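You operate a simulated robot arm through the tools that you are given. There is no shell and no other tool.

You run a simulated robot arm. Do the job below in one go: nothing can be reset, and whatever is moved stays where it is left.

Task
Put things in order on the side table. At the end: the purple plug from the side table stands where the blue casting stood; the white relay stands on top of the grey block; the blue casting stands where the green bottle stood; the green bottle is on the pink tray; whatever was shut is shut again. Leave all else as you found it, and nothing knocked over. Set down upright: green bottle.

Only the result counts: the job must be done as asked and must still hold three seconds after the hand-in. Knocking over, shifting, dropping, spilling or breaking anything else fails it.

Robot
A 7-joint arm with a two-finger parallel gripper, fixed in place. Base frame: the origin is at the foot of the arm, x ahead of it, y to its left, z up; the work surface is at about z = 0. Units: mm, degrees, N and s.
With the tool pointing down near the work surface it reaches from about 240 to 620 mm from the base axis. Its first joint turns from -66.0 to 66.0 degrees. Payload 2.6 kg.
Tool frame: the origin (TCP) lies between the finger pads and is the grasp point; the fingertips stand 30 mm ahead of it; z points along the fingers, y is the line along which they close. Largest opening 94 mm; finger width 28, thickness 10; the body of the gripper, 50 by 96 mm, starts 55 mm behind the TCP.
Orientation is that of the tool frame in the base frame, as [roll, pitch, yaw] about the fixed x, y, z axes, in that order (R = Rz(yaw) Ry(pitch) Rx(roll)). With the fingers straight down and closing along the base's y, the tool's x points along the base's -x, its y along +y and its z along -z.

Tools
- The arm moves only by the tool move_arm. Its argument "moves" is a list that holds one entry, the list of rows, each a list of 7 numbers: the shift along the tool's x, y, z in units of 50 mm (1.0 is 50 mm), then the turn, a rotation vector about the tool's x, y, z in units of 6 degrees (1.0 is 6 degrees), then the opening, from 0 (shut) to 1 (fully open). In form: [[[dx, dy, dz, ax, ay, az, gripper], ...]]. A call has 1 to 20 rows; each row shifts and turns the commanded pose from where the row before left it, along the tool's axes as they then stand. A call with a number of a shift or a turn outside -1 to 1 is refused whole. Each row takes 0.2 s and may step no farther than 50 mm and 8.6 degrees from the row before; otherwise, or with a gripper value out of range, the whole call is refused. Where a pose cannot be reached the arm comes as near as it can. A force on the tool above 40 N (or 10 N above the force at the start of the call, whichever is more), or a blocked arm, ends the call early, and 0.2 s more pass. Each finger travels about 72 mm/s and halts on what it meets, pressing with about 41 N; the grip force reading is that of the motor and also rises with nothing between the fingers. The clock runs only during rows and for 0.2 s after the last one: add rows that do not move to give the fingers time. The reply holds the time, the measured pose of the TCP, the force on the tool along the base axes, the opening and the grip force, in the units named above and with some noise, with the torque about the TCP (base axes, N m) and any sound that the robot's microphone picked up, and new pictures: "views" is both (left out), scene, wrist or none.
- Cameras (640 x 400 px; columns grow to the right, rows downward): "scene" is fixed at [15.2, 416.2, 573.9]; the picture's right is [-0.93, -0.38, 0.00], its down [-0.18, 0.44, -0.88] and it looks along [0.33, -0.81, -0.48] (base axes); focal length 326 px, centre (320, 200). "wrist" rides on the gripper at [76, 14, -102] in the tool frame; the picture's right is [-0.18, 0.98, 0.00], its down [-0.75, -0.14, -0.64] and it looks along [-0.63, -0.12, 0.77] (tool axes); focal length 243 px, centre (320, 200). There is no depth. A picture from a camera that has moved, and an enlarged one, comes with that camera's place and axes in the base frame and with its lens.
- zoom(camera, box): a new picture of the part [left, top, right, bottom] of that camera's present view, enlarged. It takes no simulated time.
- finish_job(): hands the job in; it is judged then, once.

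Nothing tells you positions but the pictures and the camera data. Unless the task says otherwise, let go and move clear before handing in.

The tools are called after "Call:" as name(argument=value, ...) on one line, values as JSON. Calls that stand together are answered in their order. move_arm: Moves the arm, as the interface text tells. Its arguments: {"type":"object","properties":{"moves":{"type":"array"},"views":{"type":"string","enum":["both","scene","wrist","none"]}},"required":["moves"]} The other tools are called the same way: zoom (camera, box) takes an enlarged picture of a part of a camera's view; finish_job () hands the job in.

At the start:

```text
time_s: 0.0
ee_pos: [391.3, -76.2, 311.8]
ee_rot: [-180.0, 0.0, -179.9]
wrist_force: [1.1, 0.5, -0.5]
ft_torque: [-0.05, -0.06, -0.01]
grip_width: 93.7
gripper_force: 0.0
```

scene: 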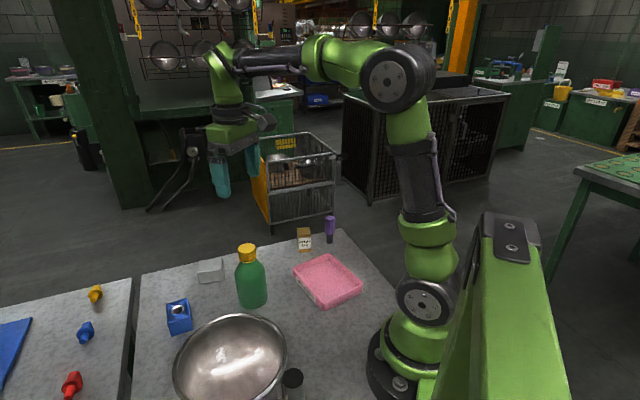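
wrist: 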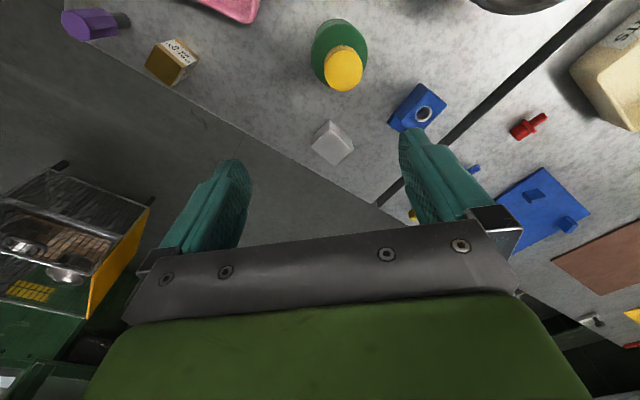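

I see a side table with a purple plug, a labelled box, a pink tray, a green bottle, a grey/white block, a blue casting and a steel bowl, plus a second table on the left. I'll zoom in to identify things before moving.

Call:
zoom(camera="scene", box=[120, 200, 400, 400])

Call:
zoom(camera="wrist", box=[40, 0, 360, 200])

Call:
zoom(camera="wrist", box=[300, 0, 640, 212])

Call:
zoom(camera="scene", box=[0, 260, 224, 400])

```text
2.00 times, centred on (260, 300) of scene
camera zoom: at [15.2, 416.2, 573.9], right [-0.93, -0.38, 0.0], down [-0.18, 0.44, -0.88], along [0.33, -0.81, -0.48], focal length 653 px, centre (440, 0)
```

zoom: 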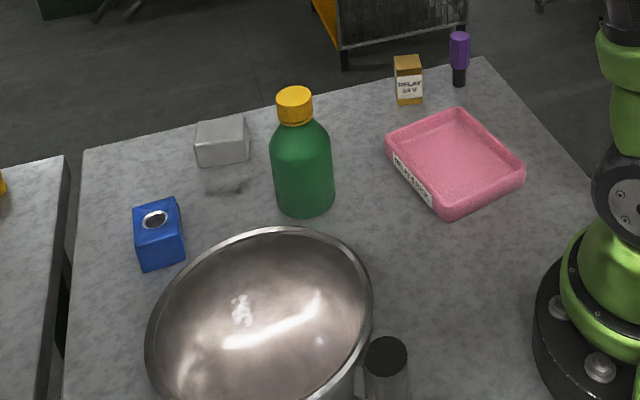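

```text
2.00 times, centred on (200, 100) of wrist
camera zoom: at [315.0, -61.9, 413.1], right [0.18, 0.98, 0.0], down [0.75, -0.14, 0.64], along [0.63, -0.12, -0.77], focal length 485 px, centre (560, 400)
```

zoom: 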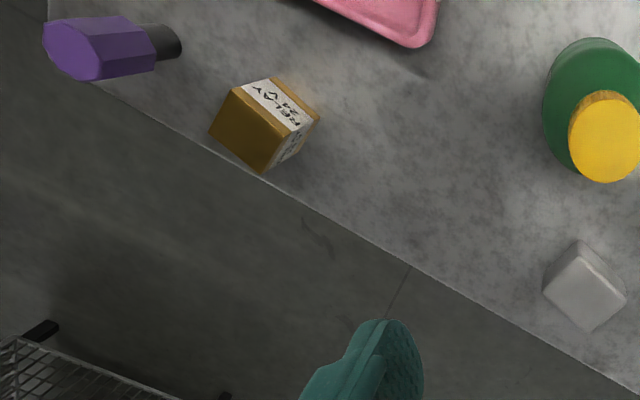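

```text
1.88 times, centred on (470, 106) of wrist
camera zoom: at [315.0, -61.9, 413.1], right [0.18, 0.98, 0.0], down [0.75, -0.14, 0.64], along [0.63, -0.12, -0.77], focal length 457 px, centre (38, 377)
```

zoom: 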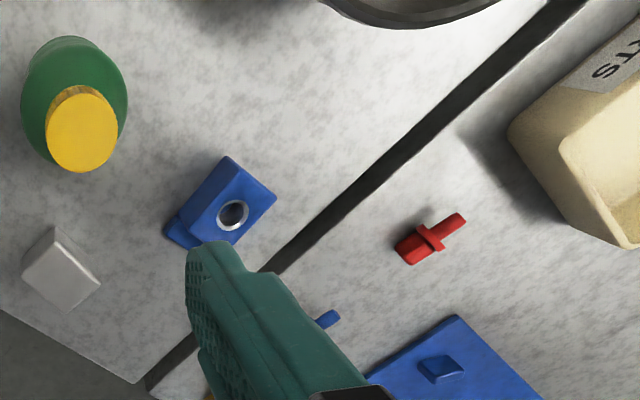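

```text
2.86 times, centred on (112, 330) of scene
camera zoom: at [15.2, 416.2, 573.9], right [-0.93, -0.38, 0.0], down [-0.18, 0.44, -0.88], along [0.33, -0.81, -0.48], focal length 932 px, centre (914, -171)
```

zoom: 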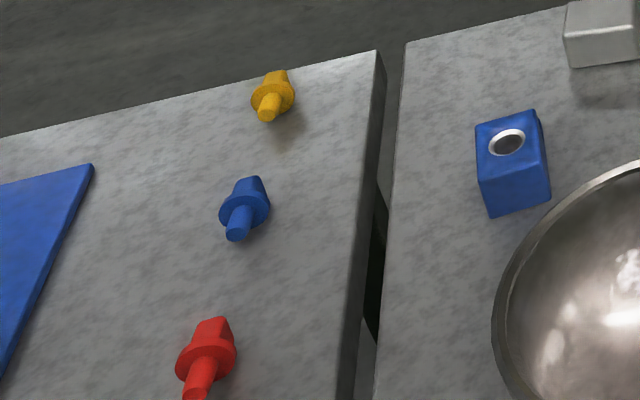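

The only labelled relay I see so far is ochre, and I can't yet tell what the "white relay" is. I'll enlarge further before choosing where to look.

Call:
zoom(camera="scene", box=[180, 240, 244, 290])

Call:
zoom(camera="scene", box=[160, 300, 320, 400])

Call:
zoom(camera="scene", box=[280, 200, 376, 260])

Call:
zoom(camera="scene", box=[460, 0, 640, 112])

Call:
zoom(camera="scene", box=[0, 60, 160, 160])

Call:
zoom(camera="wrist", box=[480, 160, 640, 360])

```text
8.00 times, centred on (212, 265) of scene
camera zoom: at [15.2, 416.2, 573.9], right [-0.93, -0.38, 0.0], down [-0.18, 0.44, -0.88], along [0.33, -0.81, -0.48], focal length 2610 px, centre (1184, -320)
```

zoom: 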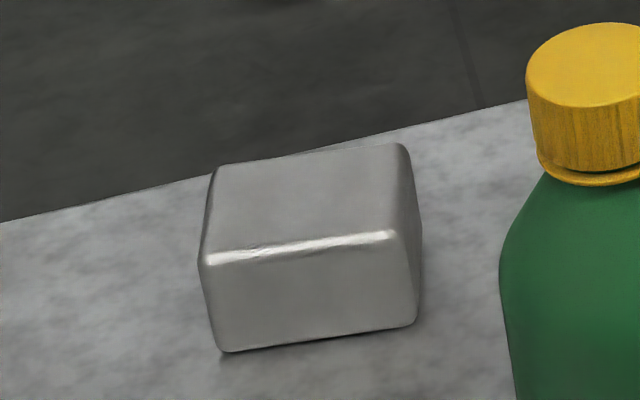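

```text
4.00 times, centred on (240, 350) of scene
camera zoom: at [15.2, 416.2, 573.9], right [-0.93, -0.38, 0.0], down [-0.18, 0.44, -0.88], along [0.33, -0.81, -0.48], focal length 1305 px, centre (640, -400)
```

zoom: 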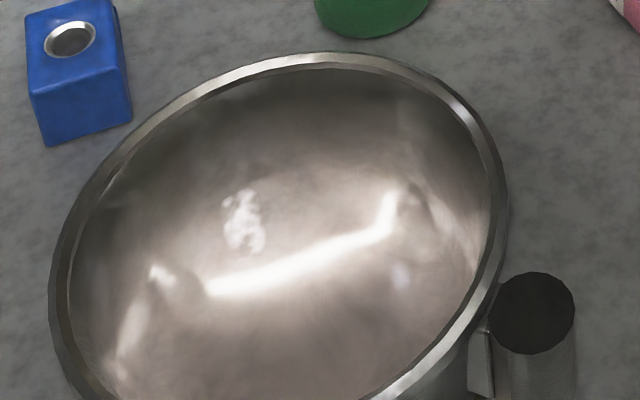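

```text
6.67 times, centred on (328, 230) of scene
camera zoom: at [15.2, 416.2, 573.9], right [-0.93, -0.38, 0.0], down [-0.18, 0.44, -0.88], along [0.33, -0.81, -0.48], focal length 2175 px, centre (267, 0)
```

zoom: 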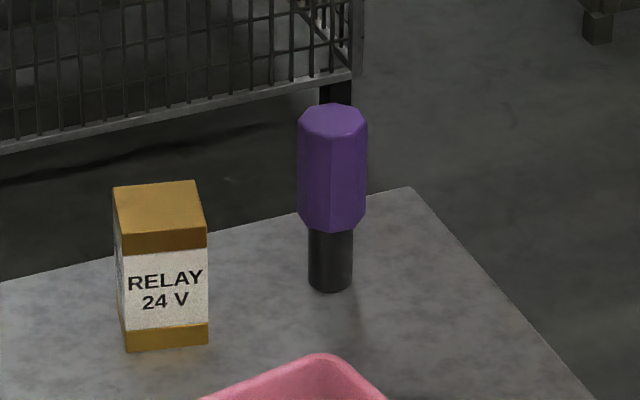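

```text
3.56 times, centred on (550, 56) of scene
camera zoom: at [15.2, 416.2, 573.9], right [-0.93, -0.38, 0.0], down [-0.18, 0.44, -0.88], along [0.33, -0.81, -0.48], focal length 1160 px, centre (-498, 712)
```

zoom: 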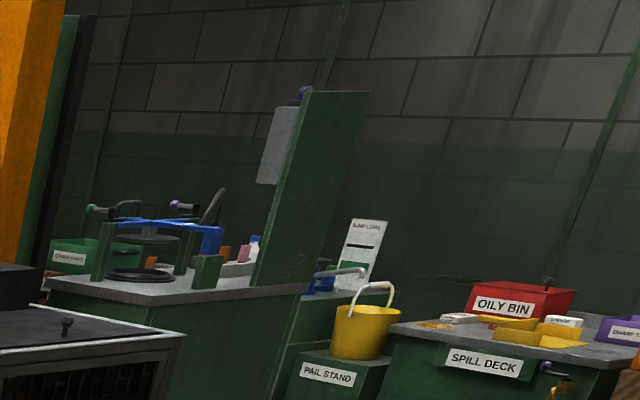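

```text
4.00 times, centred on (80, 110) of scene
camera zoom: at [15.2, 416.2, 573.9], right [-0.93, -0.38, 0.0], down [-0.18, 0.44, -0.88], along [0.33, -0.81, -0.48], focal length 1305 px, centre (1280, 560)
```

zoom: 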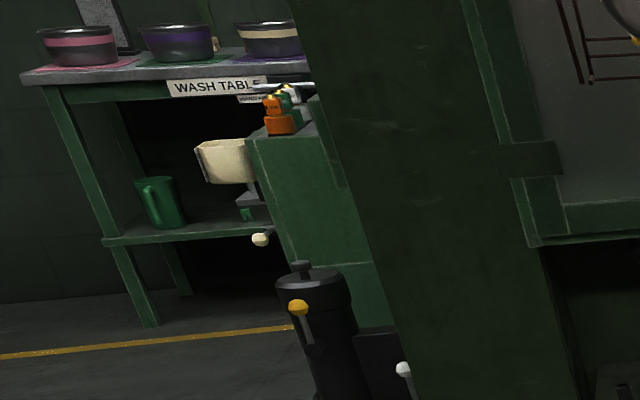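

```text
2.00 times, centred on (560, 260) of wrist
camera zoom: at [315.0, -61.9, 413.1], right [0.18, 0.98, 0.0], down [0.75, -0.14, 0.64], along [0.63, -0.12, -0.77], focal length 485 px, centre (-160, 80)
```

zoom: 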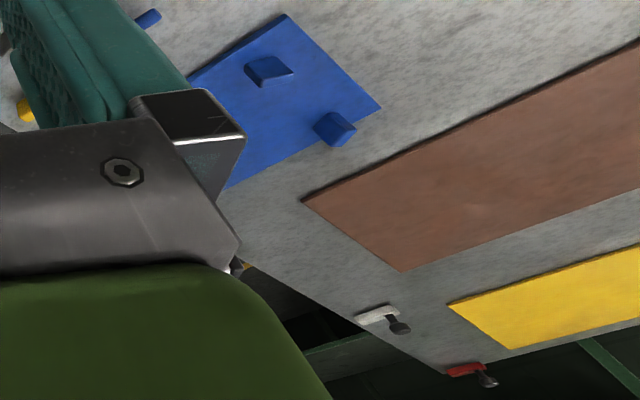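

Nothing here is obviously a white relay, so I'll raise the arm and carry the wrist camera over the bowl and the far side of the table to check hidden spots.

Call:
move_arm(moves=[[[0, 0.8, -0.3, 0, 0, 0, 1], [0, 0.8, -0.3, 0, 0, 0, 1], [0, 0.8, -0.3, 0, 0, 0, 1], [0, 0.8, -0.3, 0, 0, 0, 1], [0, 0.8, -0.3, 0, 0, 0, 1], [0, 0, 0, 0, 0, 0, 1]]])

```text
time_s: 1.4
ee_pos: [391.5, 125.0, 387.2]
ee_rot: [-180.0, 0.0, -180.0]
wrist_force: [-0.4, -0.3, 1.2]
ft_torque: [-0.02, 0.01, -0.02]
grip_width: 94.2
gripper_force: 0.1
camera wrist: at [315.3, 139.6, 487.9], right [0.18, 0.98, 0.0], down [0.75, -0.14, 0.64], along [0.63, -0.12, -0.77], focal length 243 px, centre (320, 200)
```

scene: 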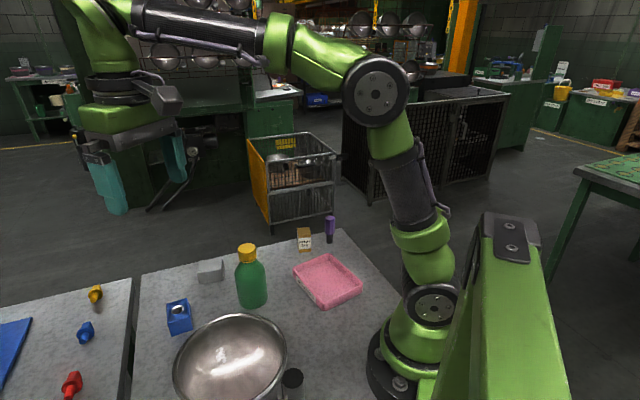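
wrist: 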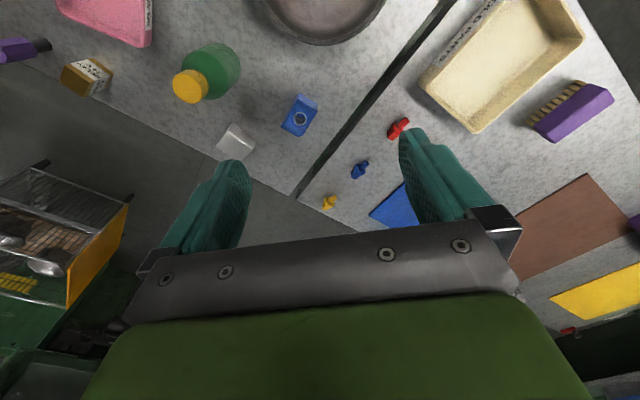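

The bowl is still cut off at the top of the view. I'll move nearer to the base and tilt the tool so the camera looks straight down into it.

Call:
move_arm(moves=[[[0.8, 0.3, 0, 0, 0, 0, 1], [0.8, 0.3, 0, 0, 0, 0, 1], [0, 0, 0, 0, 1, 0, 1], [0, 0, 0, 0, 1, 0, 1], [0, 0, 0, 0, 1, 0, 1], [0, 0, 0, 0, 1, 0, 1], [0, 0, 0, 0, 1, 0, 1], [0, 0, 0, 0, 1, 0, 1], [0, 0, 0, 0, 0, 0, 1]]])

```text
time_s: 3.4
ee_pos: [305.6, 152.5, 384.2]
ee_rot: [-179.7, -24.1, 179.7]
wrist_force: [0.0, 0.1, 1.4]
ft_torque: [0.03, -0.04, 0.02]
grip_width: 94.1
gripper_force: 0.2
out of reach, approached as far as the arm can: row 6, 7, 8
camera wrist: at [278.4, 165.2, 505.9], right [0.17, 0.98, -0.08], down [0.95, -0.14, 0.28], along [0.26, -0.12, -0.96], focal length 243 px, centre (320, 200)
```

scene: 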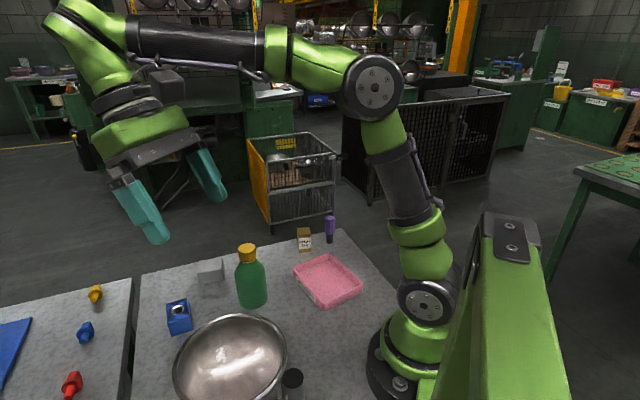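
wrist: 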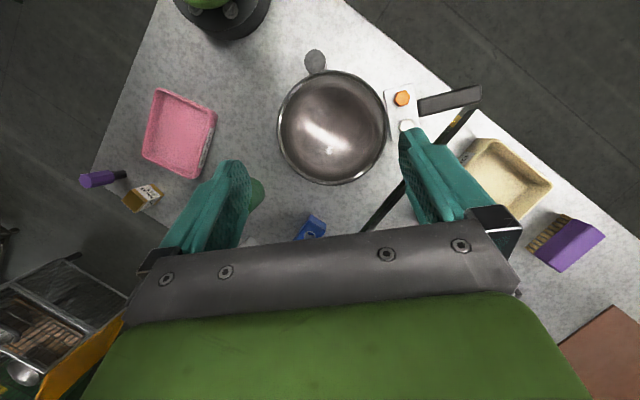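

There are more items past the bowl: a white plate with an orange button, and a dark bar. I'll enlarge that area.

Call:
zoom(camera="wrist", box=[260, 30, 500, 180])

Call:
zoom(camera="wrist", box=[60, 60, 260, 220])

Call:
zoom(camera="wrist", box=[440, 100, 640, 300])

```text
2.67 times, centred on (380, 105) of wrist
camera zoom: at [278.4, 165.2, 505.9], right [0.17, 0.98, -0.08], down [0.95, -0.14, 0.28], along [0.26, -0.12, -0.96], focal length 647 px, centre (160, 453)
```

zoom: 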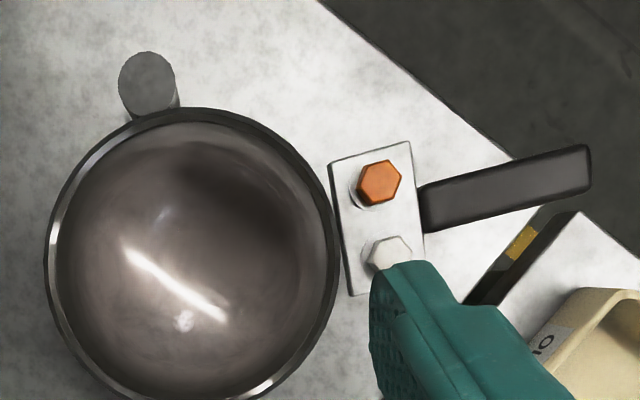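

```text
2.50 times, centred on (160, 140) of wrist
camera zoom: at [278.4, 165.2, 505.9], right [0.17, 0.98, -0.08], down [0.95, -0.14, 0.28], along [0.26, -0.12, -0.96], focal length 606 px, centre (720, 350)
```

zoom: 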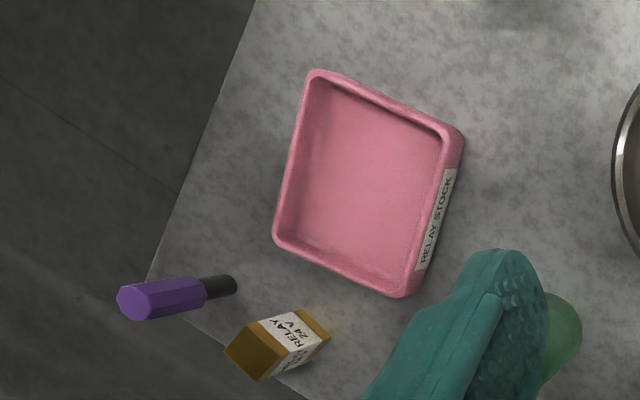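

```text
2.00 times, centred on (540, 200) of wrist
camera zoom: at [278.4, 165.2, 505.9], right [0.17, 0.98, -0.08], down [0.95, -0.14, 0.28], along [0.26, -0.12, -0.96], focal length 485 px, centre (-120, 200)
```

zoom: 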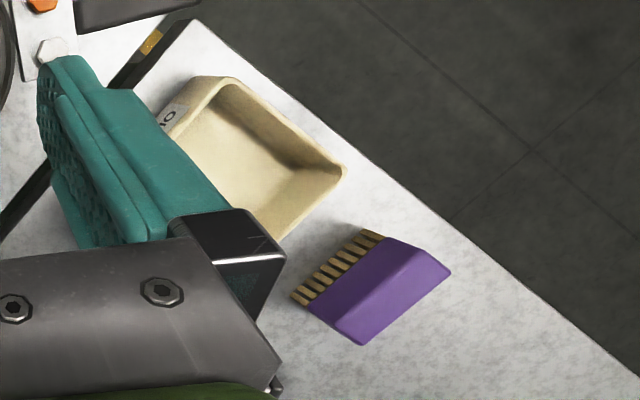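

The bowl looks empty, and there's a bolted white plate with a dark bar beside it. I'll shift the camera further left to see that area without the finger in the way.

Call:
move_arm(moves=[[[0, 0.9, 0, 0, 0, 0, 1], [0, 0.9, 0, 0, 0, 0, 1], [0, 0.9, 0, 0, 0, 0, 1], [0, 0, 0, 0, 0, 0, 1]]])

```text
time_s: 4.4
ee_pos: [305.6, 238.8, 381.3]
ee_rot: [-179.8, -24.2, 180.0]
wrist_force: [-0.2, 0.1, 0.4]
ft_torque: [0.01, -0.02, -0.03]
grip_width: 94.2
gripper_force: 0.1
out of reach, approached as far as the arm can: row 3
camera wrist: at [277.4, 254.4, 503.7], right [0.17, 0.98, -0.08], down [0.95, -0.14, 0.28], along [0.26, -0.12, -0.96], focal length 243 px, centre (320, 200)
```

scene: 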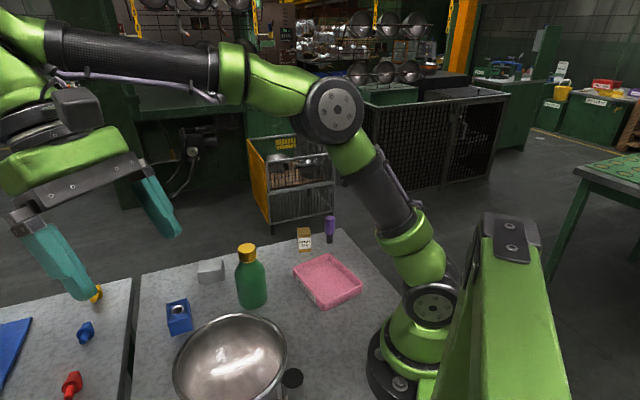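
wrist: 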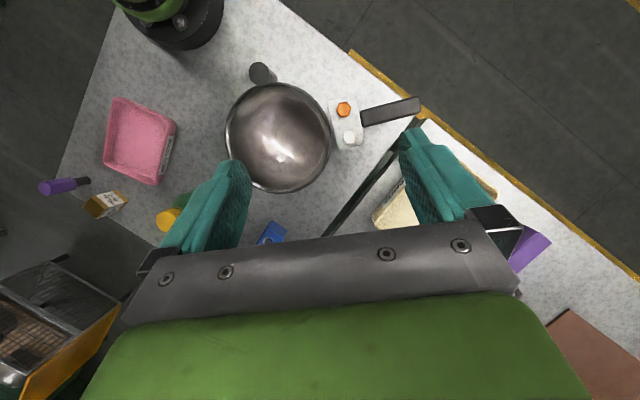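

Call:
zoom(camera="wrist", box=[220, 40, 440, 200])

Call:
zoom(camera="wrist", box=[310, 80, 430, 160])

```text
2.50 times, centred on (330, 120) of wrist
camera zoom: at [277.4, 254.4, 503.7], right [0.17, 0.98, -0.08], down [0.95, -0.14, 0.28], along [0.26, -0.12, -0.96], focal length 606 px, centre (295, 400)
```

zoom: 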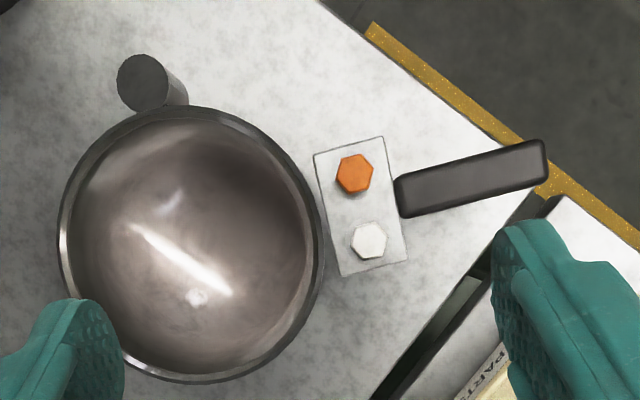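

```text
5.00 times, centred on (370, 120) of wrist
camera zoom: at [277.4, 254.4, 503.7], right [0.17, 0.98, -0.08], down [0.95, -0.14, 0.28], along [0.26, -0.12, -0.96], focal length 1213 px, centre (70, 600)
```

zoom: 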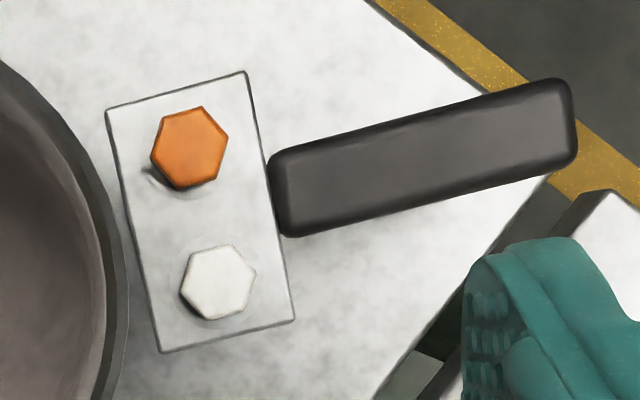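

The bowl rim, the white plate and the dark bar all sit roughly 85–100 mm above the table, so the plate may be the top of some container. I'll turn the tool so the camera looks toward +y and see it from the side.

Call:
move_arm(moves=[[[0, 0, 0, 0, -1, 0, 1], [0, 0, 0, 0, -1, 0, 1], [0, 0, 0, 0, -1, 0, 1], [0, 0, 0, 0, -1, 0, 1], [0, -0.9, 0, 0, 0, 0, 1], [0, -0.9, 0, 0, 0, 0, 1], [0, -0.9, 0, 0, 0, 0, 1], [0, 0, 0, 0, 0, -1, 1], [0, 0, 0, 0, 0, -1, 1], [0, 0, 0, 0, 0, -1, 1], [0, 0, 0, 0, 0, -1, 1], [0, 0, 0, 0, 0, -1, 1], [0, 0, 0, 0, 0, -1, 1], [0, 0, 0, 0, 0, -1, 1], [0, 0, 0, 0, 0, -1, 1], [0, 0, 0, 0, 0, -1, 1], [0, 0, 0, 0, 0, -1, 1], [0, 0, 0, 0, 0, -1, 1], [0, 0, 0, 0, 0, 0, 1]]])

```text
time_s: 8.4
ee_pos: [305.4, 105.6, 381.6]
ee_rot: [179.9, -0.2, -113.9]
wrist_force: [0.4, 0.0, 0.8]
ft_torque: [-0.02, -0.03, 0.01]
grip_width: 94.1
gripper_force: 0.0
camera wrist: at [261.6, 42.7, 482.4], right [-0.82, 0.57, 0.0], down [0.44, 0.63, 0.64], along [0.36, 0.53, -0.77], focal length 243 px, centre (320, 200)
```

scene: 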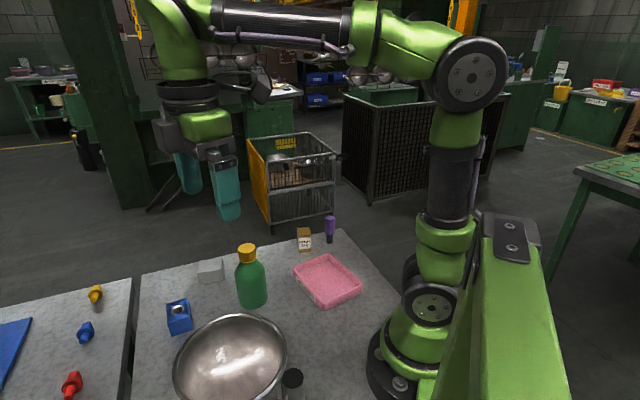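
wrist: 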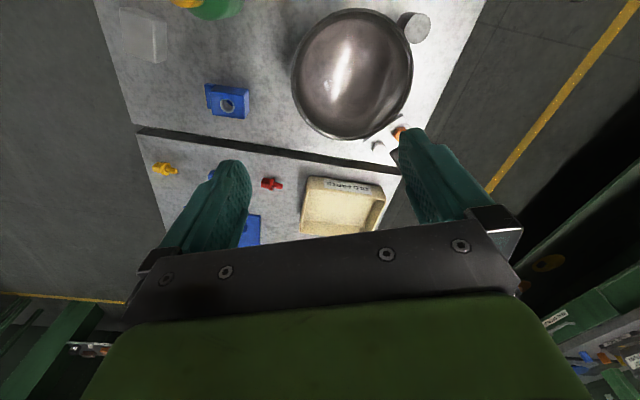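

The label on the far tray reads "OLD PARTS". I'll finish turning toward +y and come lower so the plate and dark bar sit between the fingers.

Call:
move_arm(moves=[[[0, 0, 0, 0, 0, -1, 1], [0, 0, 0, 0, 0, -1, 1], [0, 0, 0, 0, 0, -1, 1], [0, 0, 0, 0, 0, -1, 1], [0, 0.3, 0.7, 0, 0, 0, 1], [0, 0.3, 0.7, 0, 0, 0, 1], [0, 0.2, 0.7, 0, -1, 0, 1], [0, 0, 0, 0, -1, 0, 1], [0, 0, 0, 0, -1, 0, 1], [0, 0, 0, 0, 0, 0, 1]]], views="wrist")

```text
time_s: 10.6
ee_pos: [266.0, 106.2, 275.9]
ee_rot: [179.7, 17.8, -90.0]
wrist_force: [0.5, -0.2, -0.2]
ft_torque: [0.0, -0.01, 0.0]
grip_width: 94.0
gripper_force: 0.0
camera wrist: at [251.3, 2.0, 348.3], right [-0.98, 0.18, 0.06], down [0.14, 0.52, 0.84], along [0.12, 0.84, -0.54], focal length 243 px, centre (320, 200)
```

wrist: 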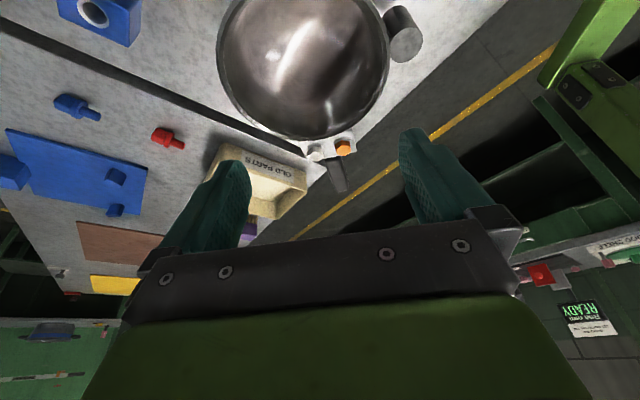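

Call:
zoom(camera="wrist", box=[280, 0, 440, 200])

Call:
zoom(camera="wrist", box=[290, 110, 390, 210])

Call:
zoom(camera="wrist", box=[500, 200, 640, 360])

```text
2.00 times, centred on (360, 100) of wrist
camera zoom: at [251.3, 2.0, 348.3], right [-0.98, 0.18, 0.06], down [0.14, 0.52, 0.84], along [0.12, 0.84, -0.54], focal length 485 px, centre (240, 400)
```

zoom: 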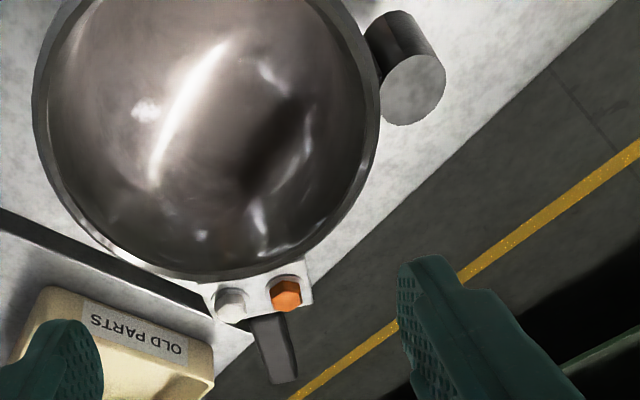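

```text
4.00 times, centred on (340, 160) of wrist
camera zoom: at [251.3, 2.0, 348.3], right [-0.98, 0.18, 0.06], down [0.14, 0.52, 0.84], along [0.12, 0.84, -0.54], focal length 970 px, centre (240, 360)
```

zoom: 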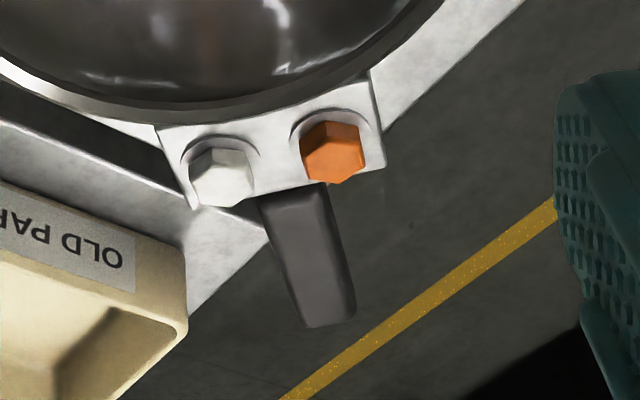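

```text
2.50 times, centred on (570, 280) of wrist
camera zoom: at [251.3, 2.0, 348.3], right [-0.98, 0.18, 0.06], down [0.14, 0.52, 0.84], along [0.12, 0.84, -0.54], focal length 606 px, centre (-305, 0)
```

zoom: 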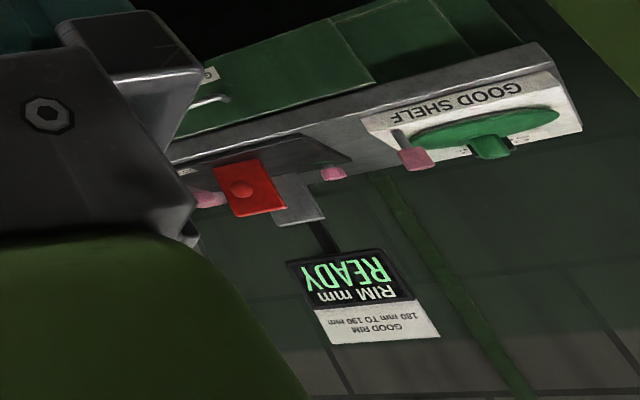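

The "plate" turns out to be just the handle mount of a saucepan, so nothing there is shut. The tables sit at roughly 45° to the base. Next I'll look at the table's outer side face toward −y for a drawer or door.

Call:
move_arm(moves=[[[-0.2, 0, -0.6, 0, 0, 0, 1], [-0.2, 0, -0.6, 0, 0, 0, 1], [0.83, -0.33, -0.27, 0, 0, 0, 1], [0.83, -0.33, -0.27, 0, 0, 0, 1], [0.83, -0.33, -0.27, 0, 0, 0, 1], [0.83, -0.33, -0.27, 0, 0, 0, 1], [0.83, -0.33, -0.27, 0, 0, 0, 1], [0.83, -0.33, -0.27, 0, 0, 0, 1], [0.83, -0.33, -0.27, 0, 0, 0, 1], [0.83, -0.33, -0.27, 0, 0, 0, 1], [0.83, -0.33, -0.27, 0, 0, 0, 1], [0.83, -0.33, -0.27, 0, 0, 0, 1], [0, 0, 0, 0, 0, 0, 1]]])

```text
time_s: 13.4
ee_pos: [402.6, -278.0, 324.7]
ee_rot: [179.8, 17.7, -90.1]
wrist_force: [-0.3, 0.2, -0.2]
ft_torque: [-0.01, -0.03, -0.01]
grip_width: 93.6
gripper_force: 0.1
out of reach, approached as far as the arm can: row 11, 12
camera wrist: at [388.5, -382.8, 397.1], right [-0.98, 0.18, 0.06], down [0.14, 0.52, 0.84], along [0.12, 0.83, -0.54], focal length 243 px, centre (320, 200)
```

scene: 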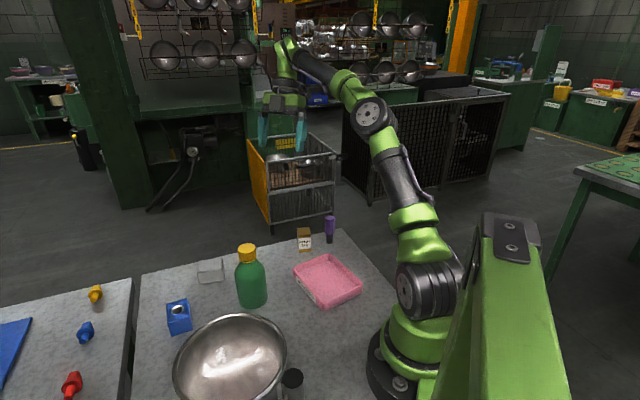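
wrist: 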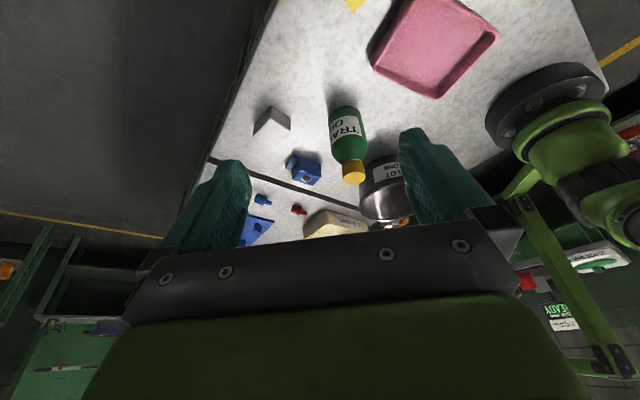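

The grey block now looks different, possibly transparent or hollow. I'll zoom in on it and on the other items from this angle.

Call:
zoom(camera="scene", box=[180, 240, 244, 290])

Call:
zoom(camera="wrist", box=[220, 80, 420, 250])

Call:
zoom(camera="wrist", box=[230, 90, 310, 140])

Call:
zoom(camera="wrist", box=[340, 0, 540, 125])

```text
8.00 times, centred on (212, 265) of scene
camera zoom: at [15.2, 416.2, 573.9], right [-0.93, -0.38, 0.0], down [-0.18, 0.44, -0.88], along [0.33, -0.81, -0.48], focal length 2610 px, centre (1184, -320)
```

zoom: 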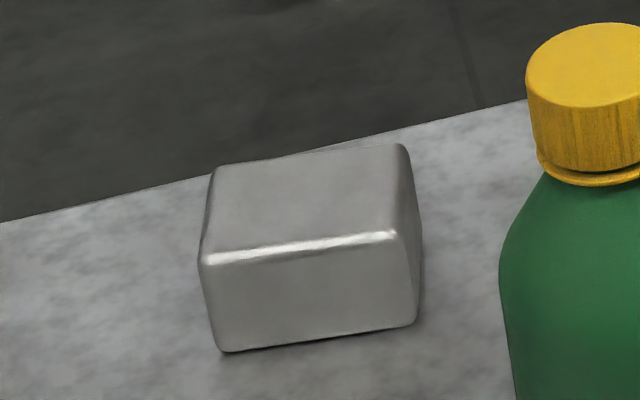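

```text
2.35 times, centred on (320, 165) of wrist
camera zoom: at [388.5, -382.8, 397.1], right [-0.98, 0.18, 0.06], down [0.14, 0.52, 0.84], along [0.12, 0.83, -0.54], focal length 571 px, centre (320, 282)
```

zoom: 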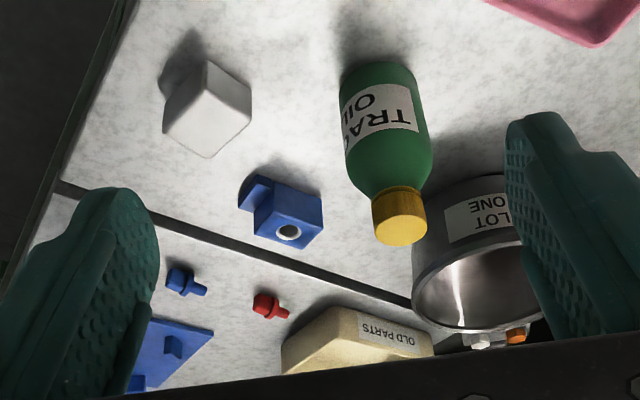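

```text
8.00 times, centred on (270, 115) of wrist
camera zoom: at [388.5, -382.8, 397.1], right [-0.98, 0.18, 0.06], down [0.14, 0.52, 0.84], along [0.12, 0.83, -0.54], focal length 1941 px, centre (720, 880)
```

zoom: 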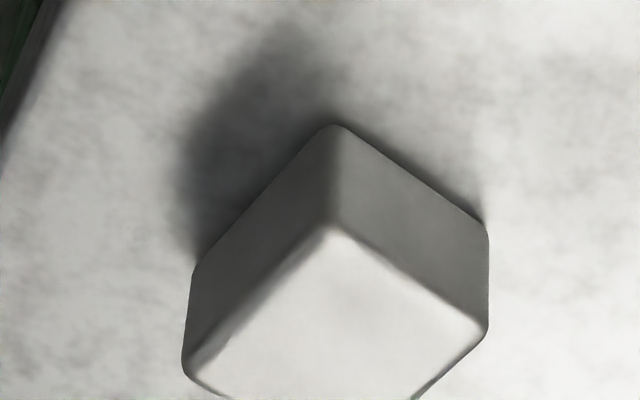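

```text
3.20 times, centred on (440, 62) of wrist
camera zoom: at [388.5, -382.8, 397.1], right [-0.98, 0.18, 0.06], down [0.14, 0.52, 0.84], along [0.12, 0.83, -0.54], focal length 776 px, centre (-64, 640)
```

zoom: 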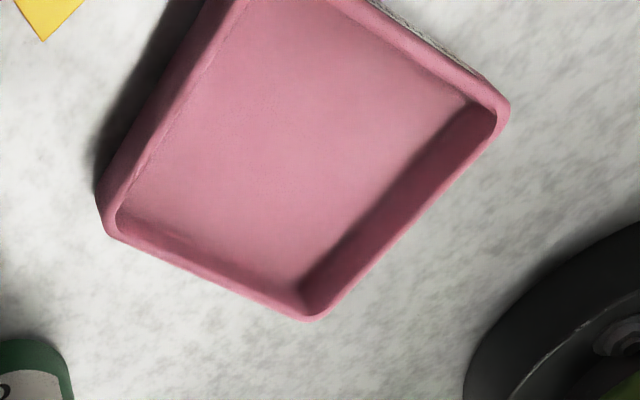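

Call:
zoom(camera="wrist", box=[130, 0, 290, 200])

Call:
zoom(camera="scene", box=[240, 120, 350, 240])

Call:
zoom(camera="scene", box=[120, 330, 240, 400])

Call:
zoom(camera="wrist", box=[500, 180, 640, 400])

```text
2.00 times, centred on (210, 100) of wrist
camera zoom: at [388.5, -382.8, 397.1], right [-0.98, 0.18, 0.06], down [0.14, 0.52, 0.84], along [0.12, 0.83, -0.54], focal length 485 px, centre (540, 400)
```

zoom: 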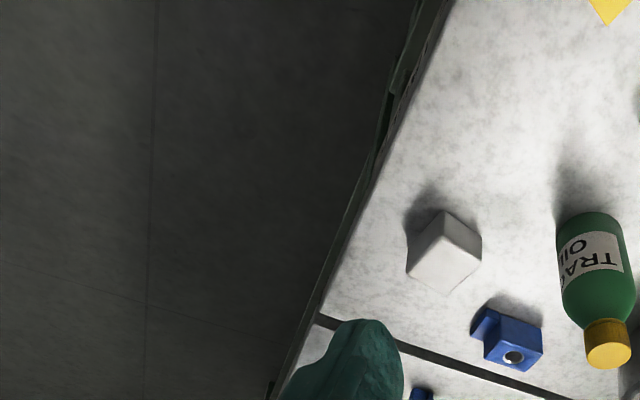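

```text
3.33 times, centred on (295, 180) of scene
camera zoom: at [15.2, 416.2, 573.9], right [-0.93, -0.38, 0.0], down [-0.18, 0.44, -0.88], along [0.33, -0.81, -0.48], focal length 1088 px, centre (403, 267)
```

zoom: 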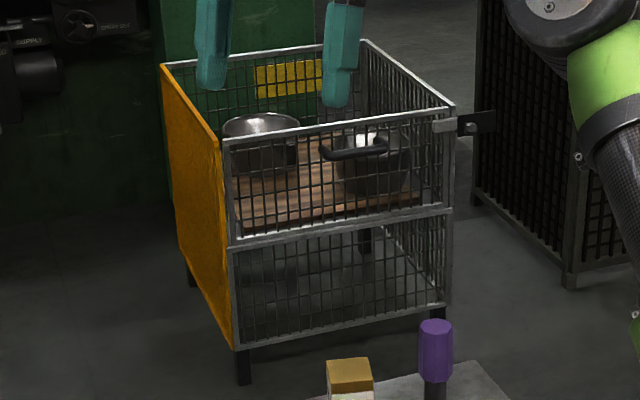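

```text
5.33 times, centred on (180, 365) of scene
camera zoom: at [15.2, 416.2, 573.9], right [-0.93, -0.38, 0.0], down [-0.18, 0.44, -0.88], along [0.33, -0.81, -0.48], focal length 1740 px, centre (1067, -680)
```

zoom: 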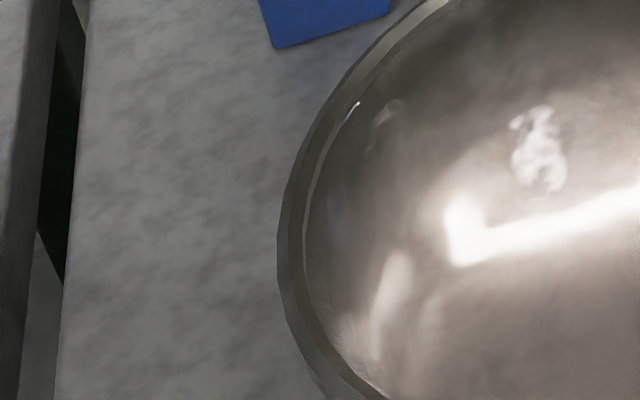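

```text
1.82 times, centred on (570, 290) of wrist
camera zoom: at [388.5, -382.8, 397.1], right [-0.98, 0.18, 0.06], down [0.14, 0.52, 0.84], along [0.12, 0.83, -0.54], focal length 441 px, centre (-134, 36)
```

zoom: 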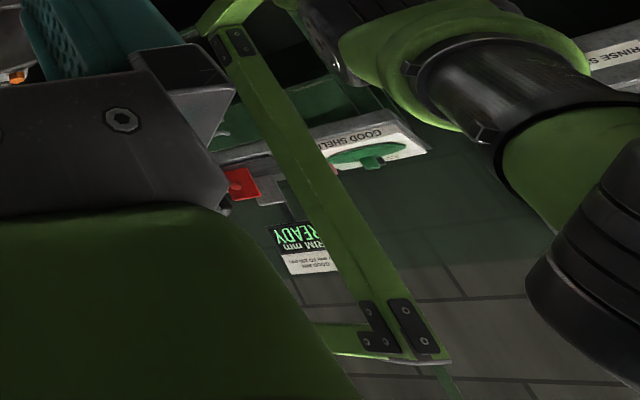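

The yellow shape at the edge of the view is just the relay's top, so that relay's body is yellow-ochre. I'll go lower beyond the table edge to look at the side face for a drawer.

Call:
move_arm(moves=[[[0.37, -0.085, 0.64, 0, 0, 0, 1], [0.37, -0.085, 0.64, 0, 0, 0, 1], [0.37, -0.085, 0.64, 0, 0, 0, 1], [0.37, -0.085, 0.64, 0, 0, 0, 1], [0, 0, 0, 0, 0, 0, 1]]])

```text
time_s: 14.6
ee_pos: [418.8, -308.2, 179.0]
ee_rot: [179.6, 17.7, -90.2]
wrist_force: [0.0, 0.1, 0.2]
ft_torque: [-0.01, 0.0, 0.0]
grip_width: 93.9
gripper_force: 0.1
camera wrist: at [404.3, -412.1, 251.2], right [-0.98, 0.18, 0.06], down [0.14, 0.52, 0.84], along [0.12, 0.83, -0.54], focal length 243 px, centre (320, 200)
```

scene: 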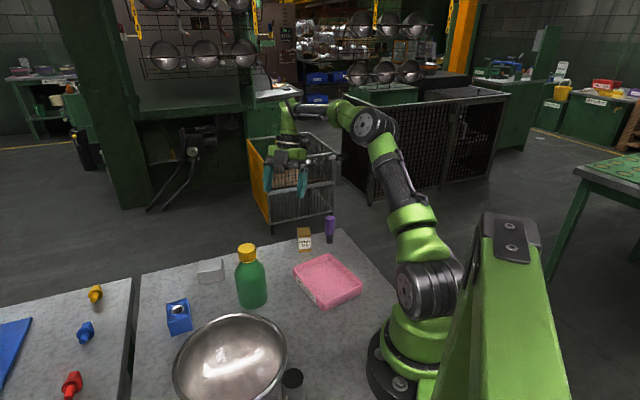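
wrist: 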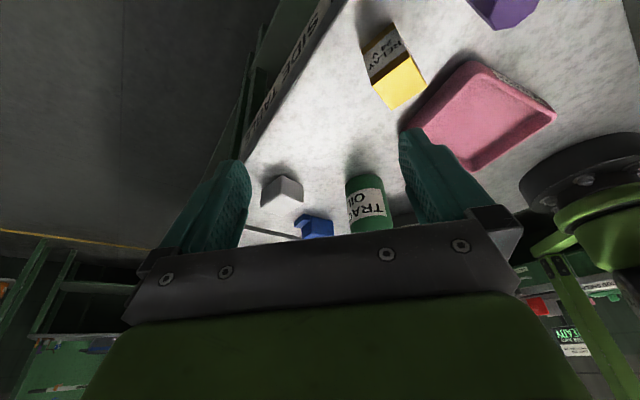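

The face is labelled "SIDE TA…", which confirms this is the side table. I'll look at it closely.

Call:
zoom(camera="wrist", box=[200, 0, 360, 180])

Call:
zoom(camera="wrist", box=[340, 0, 560, 140])

```text
2.22 times, centred on (280, 90) of wrist
camera zoom: at [404.3, -412.1, 251.2], right [-0.98, 0.18, 0.06], down [0.14, 0.52, 0.84], along [0.12, 0.83, -0.54], focal length 539 px, centre (409, 444)
```

zoom: 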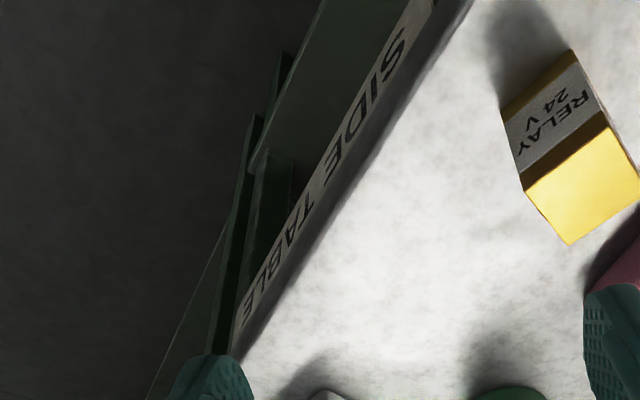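

```text
2.86 times, centred on (450, 70) of wrist
camera zoom: at [404.3, -412.1, 251.2], right [-0.98, 0.18, 0.06], down [0.14, 0.52, 0.84], along [0.12, 0.83, -0.54], focal length 693 px, centre (-51, 571)
```

zoom: 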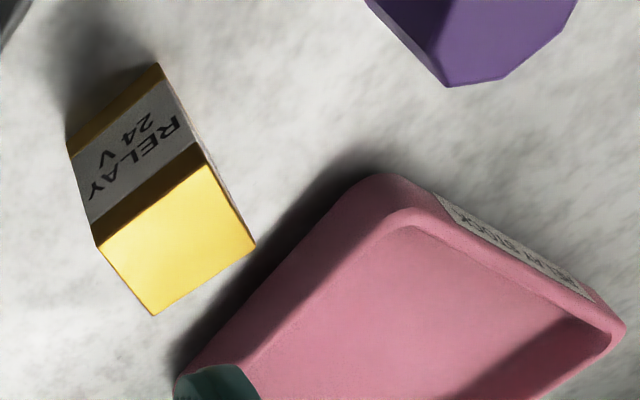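

There's a green panel below the label that could be a leg frame or a drawer front. I'll yaw further round to view that face more squarely.

Call:
move_arm(moves=[[[0, 0, 0, 0, 0, -1, 1], [0, 0, 0, 0, 0, -1, 1], [0, 0, 0, 0, 0, -1, 1], [0, 0, 0, 0, 0, -1, 1], [0, 0, 0, 0, 0, -1, 1], [0, 0, 0, 0, 0, -1, 1], [0, 0, 0, 0, 0, 0, 1]]], views="wrist")

```text
time_s: 16.2
ee_pos: [448.3, -270.9, 192.9]
ee_rot: [-171.0, 14.7, -60.1]
wrist_force: [0.8, -0.4, -1.4]
ft_torque: [0.0, -0.06, -0.02]
grip_width: 94.2
gripper_force: 0.1
out of reach, approached as far as the arm can: row 4, 5, 6
camera wrist: at [470.8, -371.6, 267.9], right [-0.95, -0.29, -0.1], down [-0.25, 0.51, 0.83], along [-0.19, 0.81, -0.55], focal length 243 px, centre (320, 200)
```

wrist: 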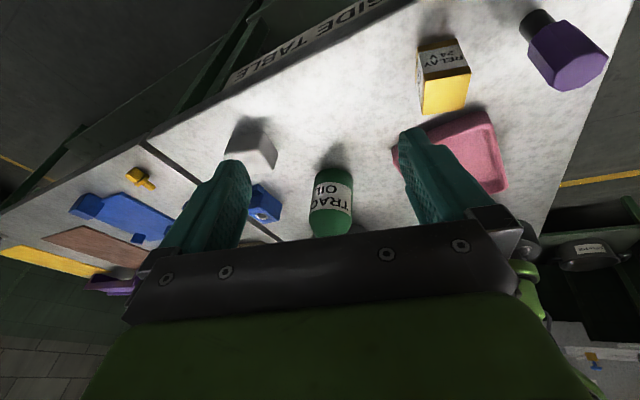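

Call:
zoom(camera="wrist", box=[140, 0, 400, 160])

Call:
zoom(camera="wrist", box=[0, 120, 200, 300])

Call:
zoom(camera="wrist", box=[500, 160, 640, 400])

Call:
zoom(camera="wrist", box=[400, 0, 620, 140])

```text
2.46 times, centred on (270, 80) of wrist
camera zoom: at [470.8, -371.6, 267.9], right [-0.95, -0.29, -0.1], down [-0.25, 0.51, 0.83], along [-0.19, 0.81, -0.55], focal length 597 px, centre (443, 495)
```

zoom: 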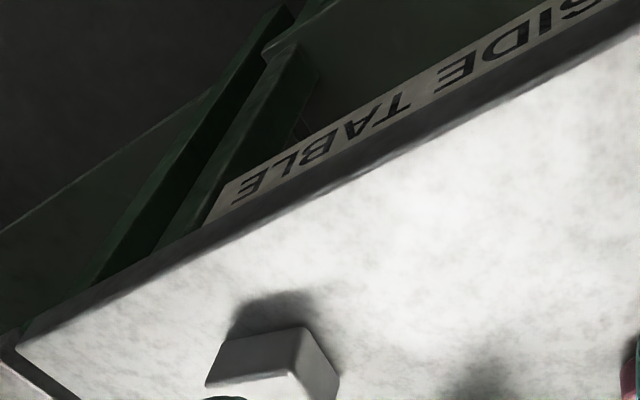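

```text
2.22 times, centred on (100, 210) of wrist
camera zoom: at [470.8, -371.6, 267.9], right [-0.95, -0.29, -0.1], down [-0.25, 0.51, 0.83], along [-0.19, 0.81, -0.55], focal length 539 px, centre (809, 178)
```

zoom: 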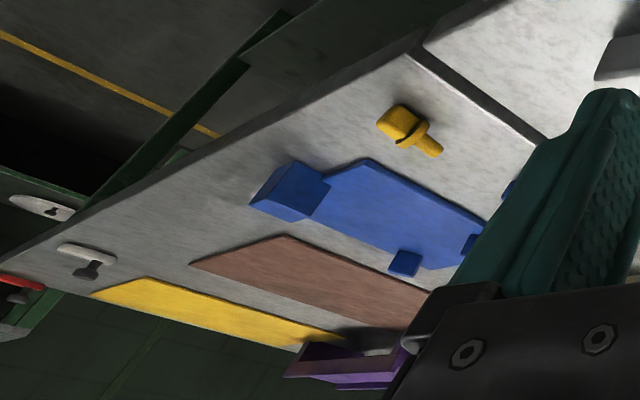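

```text
1.67 times, centred on (570, 280) of wrist
camera zoom: at [470.8, -371.6, 267.9], right [-0.95, -0.29, -0.1], down [-0.25, 0.51, 0.83], along [-0.19, 0.81, -0.55], focal length 404 px, centre (-97, 67)
```

zoom: 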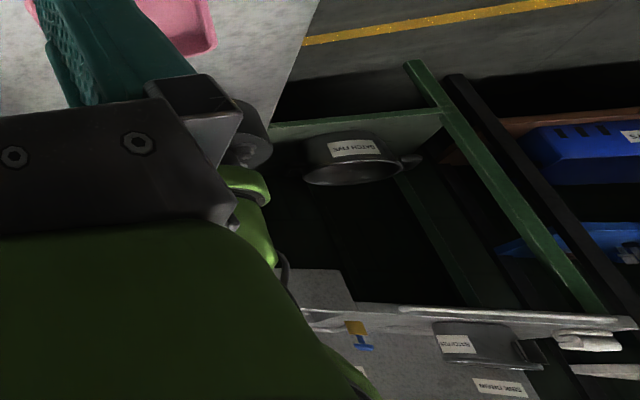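

```text
2.86 times, centred on (510, 70) of wrist
camera zoom: at [470.8, -371.6, 267.9], right [-0.95, -0.29, -0.1], down [-0.25, 0.51, 0.83], along [-0.19, 0.81, -0.55], focal length 693 px, centre (-223, 571)
```

zoom: 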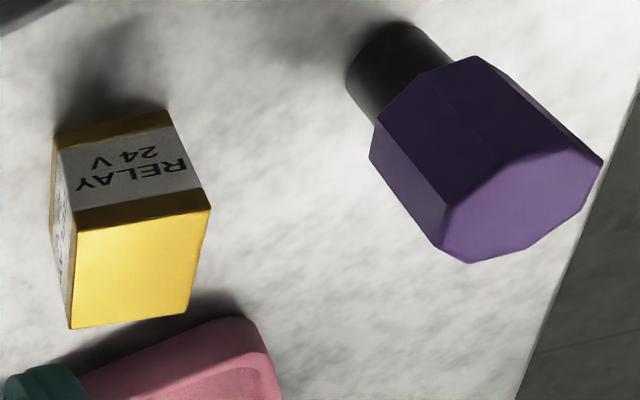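

No drawer is visible on this face so far, only legs, rails and the apron. I'll lower the camera a bit more outside the edge to be sure.

Call:
move_arm(moves=[[[0.23, 0.136, 0.86, 0, 0, 0, 1], [0.23, 0.136, 0.86, 0, 0, 0, 1], [0, 0, 0, 0, 0, 0, 1]]], views="both")

```text
time_s: 17.0
ee_pos: [446.1, -272.4, 105.3]
ee_rot: [-170.9, 14.7, -60.1]
wrist_force: [-0.3, 0.1, -0.8]
ft_torque: [0.05, -0.02, 0.02]
grip_width: 94.0
gripper_force: 0.0
camera wrist: at [469.3, -372.2, 178.5], right [-0.95, -0.29, -0.1], down [-0.25, 0.51, 0.83], along [-0.19, 0.81, -0.55], focal length 243 px, centre (320, 200)
```

scene: 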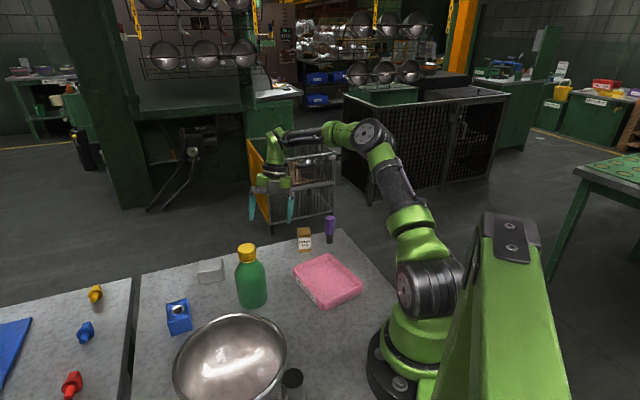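
wrist: 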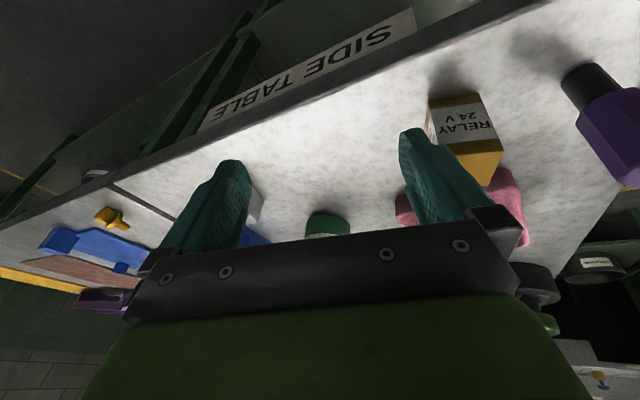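

Call:
zoom(camera="wrist", box=[20, 100, 220, 300])

Call:
zoom(camera="wrist", box=[180, 0, 480, 150])

Call:
zoom(camera="wrist", box=[400, 60, 560, 200])

```text
2.00 times, centred on (120, 200) of wrist
camera zoom: at [469.3, -372.2, 178.5], right [-0.95, -0.29, -0.1], down [-0.25, 0.51, 0.83], along [-0.19, 0.81, -0.55], focal length 485 px, centre (720, 200)
```

zoom: 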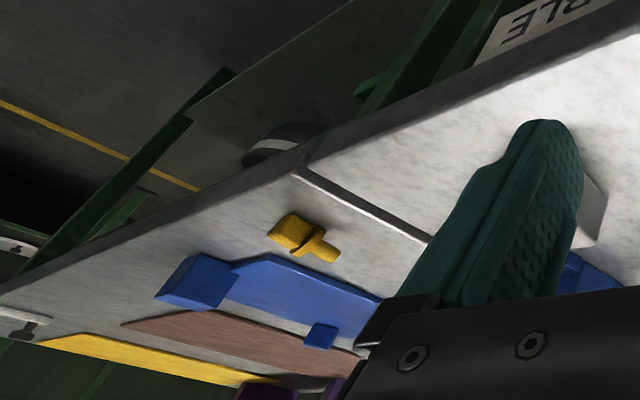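

```text
2.13 times, centred on (330, 75) of wrist
camera zoom: at [469.3, -372.2, 178.5], right [-0.95, -0.29, -0.1], down [-0.25, 0.51, 0.83], along [-0.19, 0.81, -0.55], focal length 518 px, centre (299, 467)
```

zoom: 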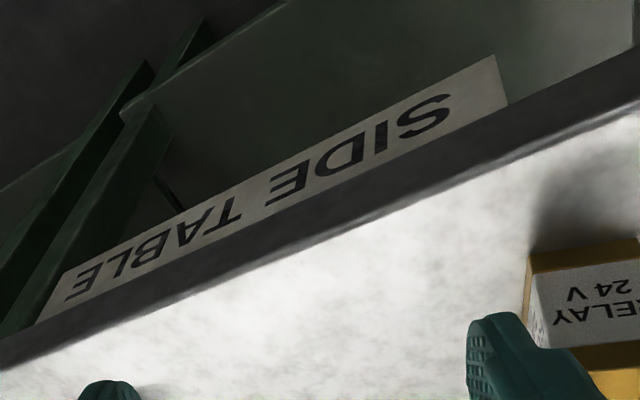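

```text
2.86 times, centred on (480, 130) of wrist
camera zoom: at [469.3, -372.2, 178.5], right [-0.95, -0.29, -0.1], down [-0.25, 0.51, 0.83], along [-0.19, 0.81, -0.55], focal length 693 px, centre (-137, 400)
```

zoom: 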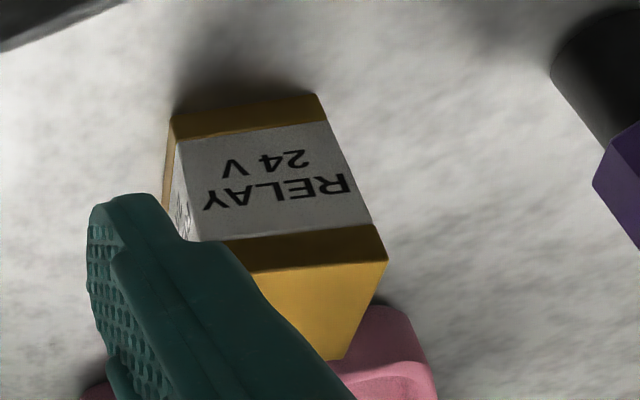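

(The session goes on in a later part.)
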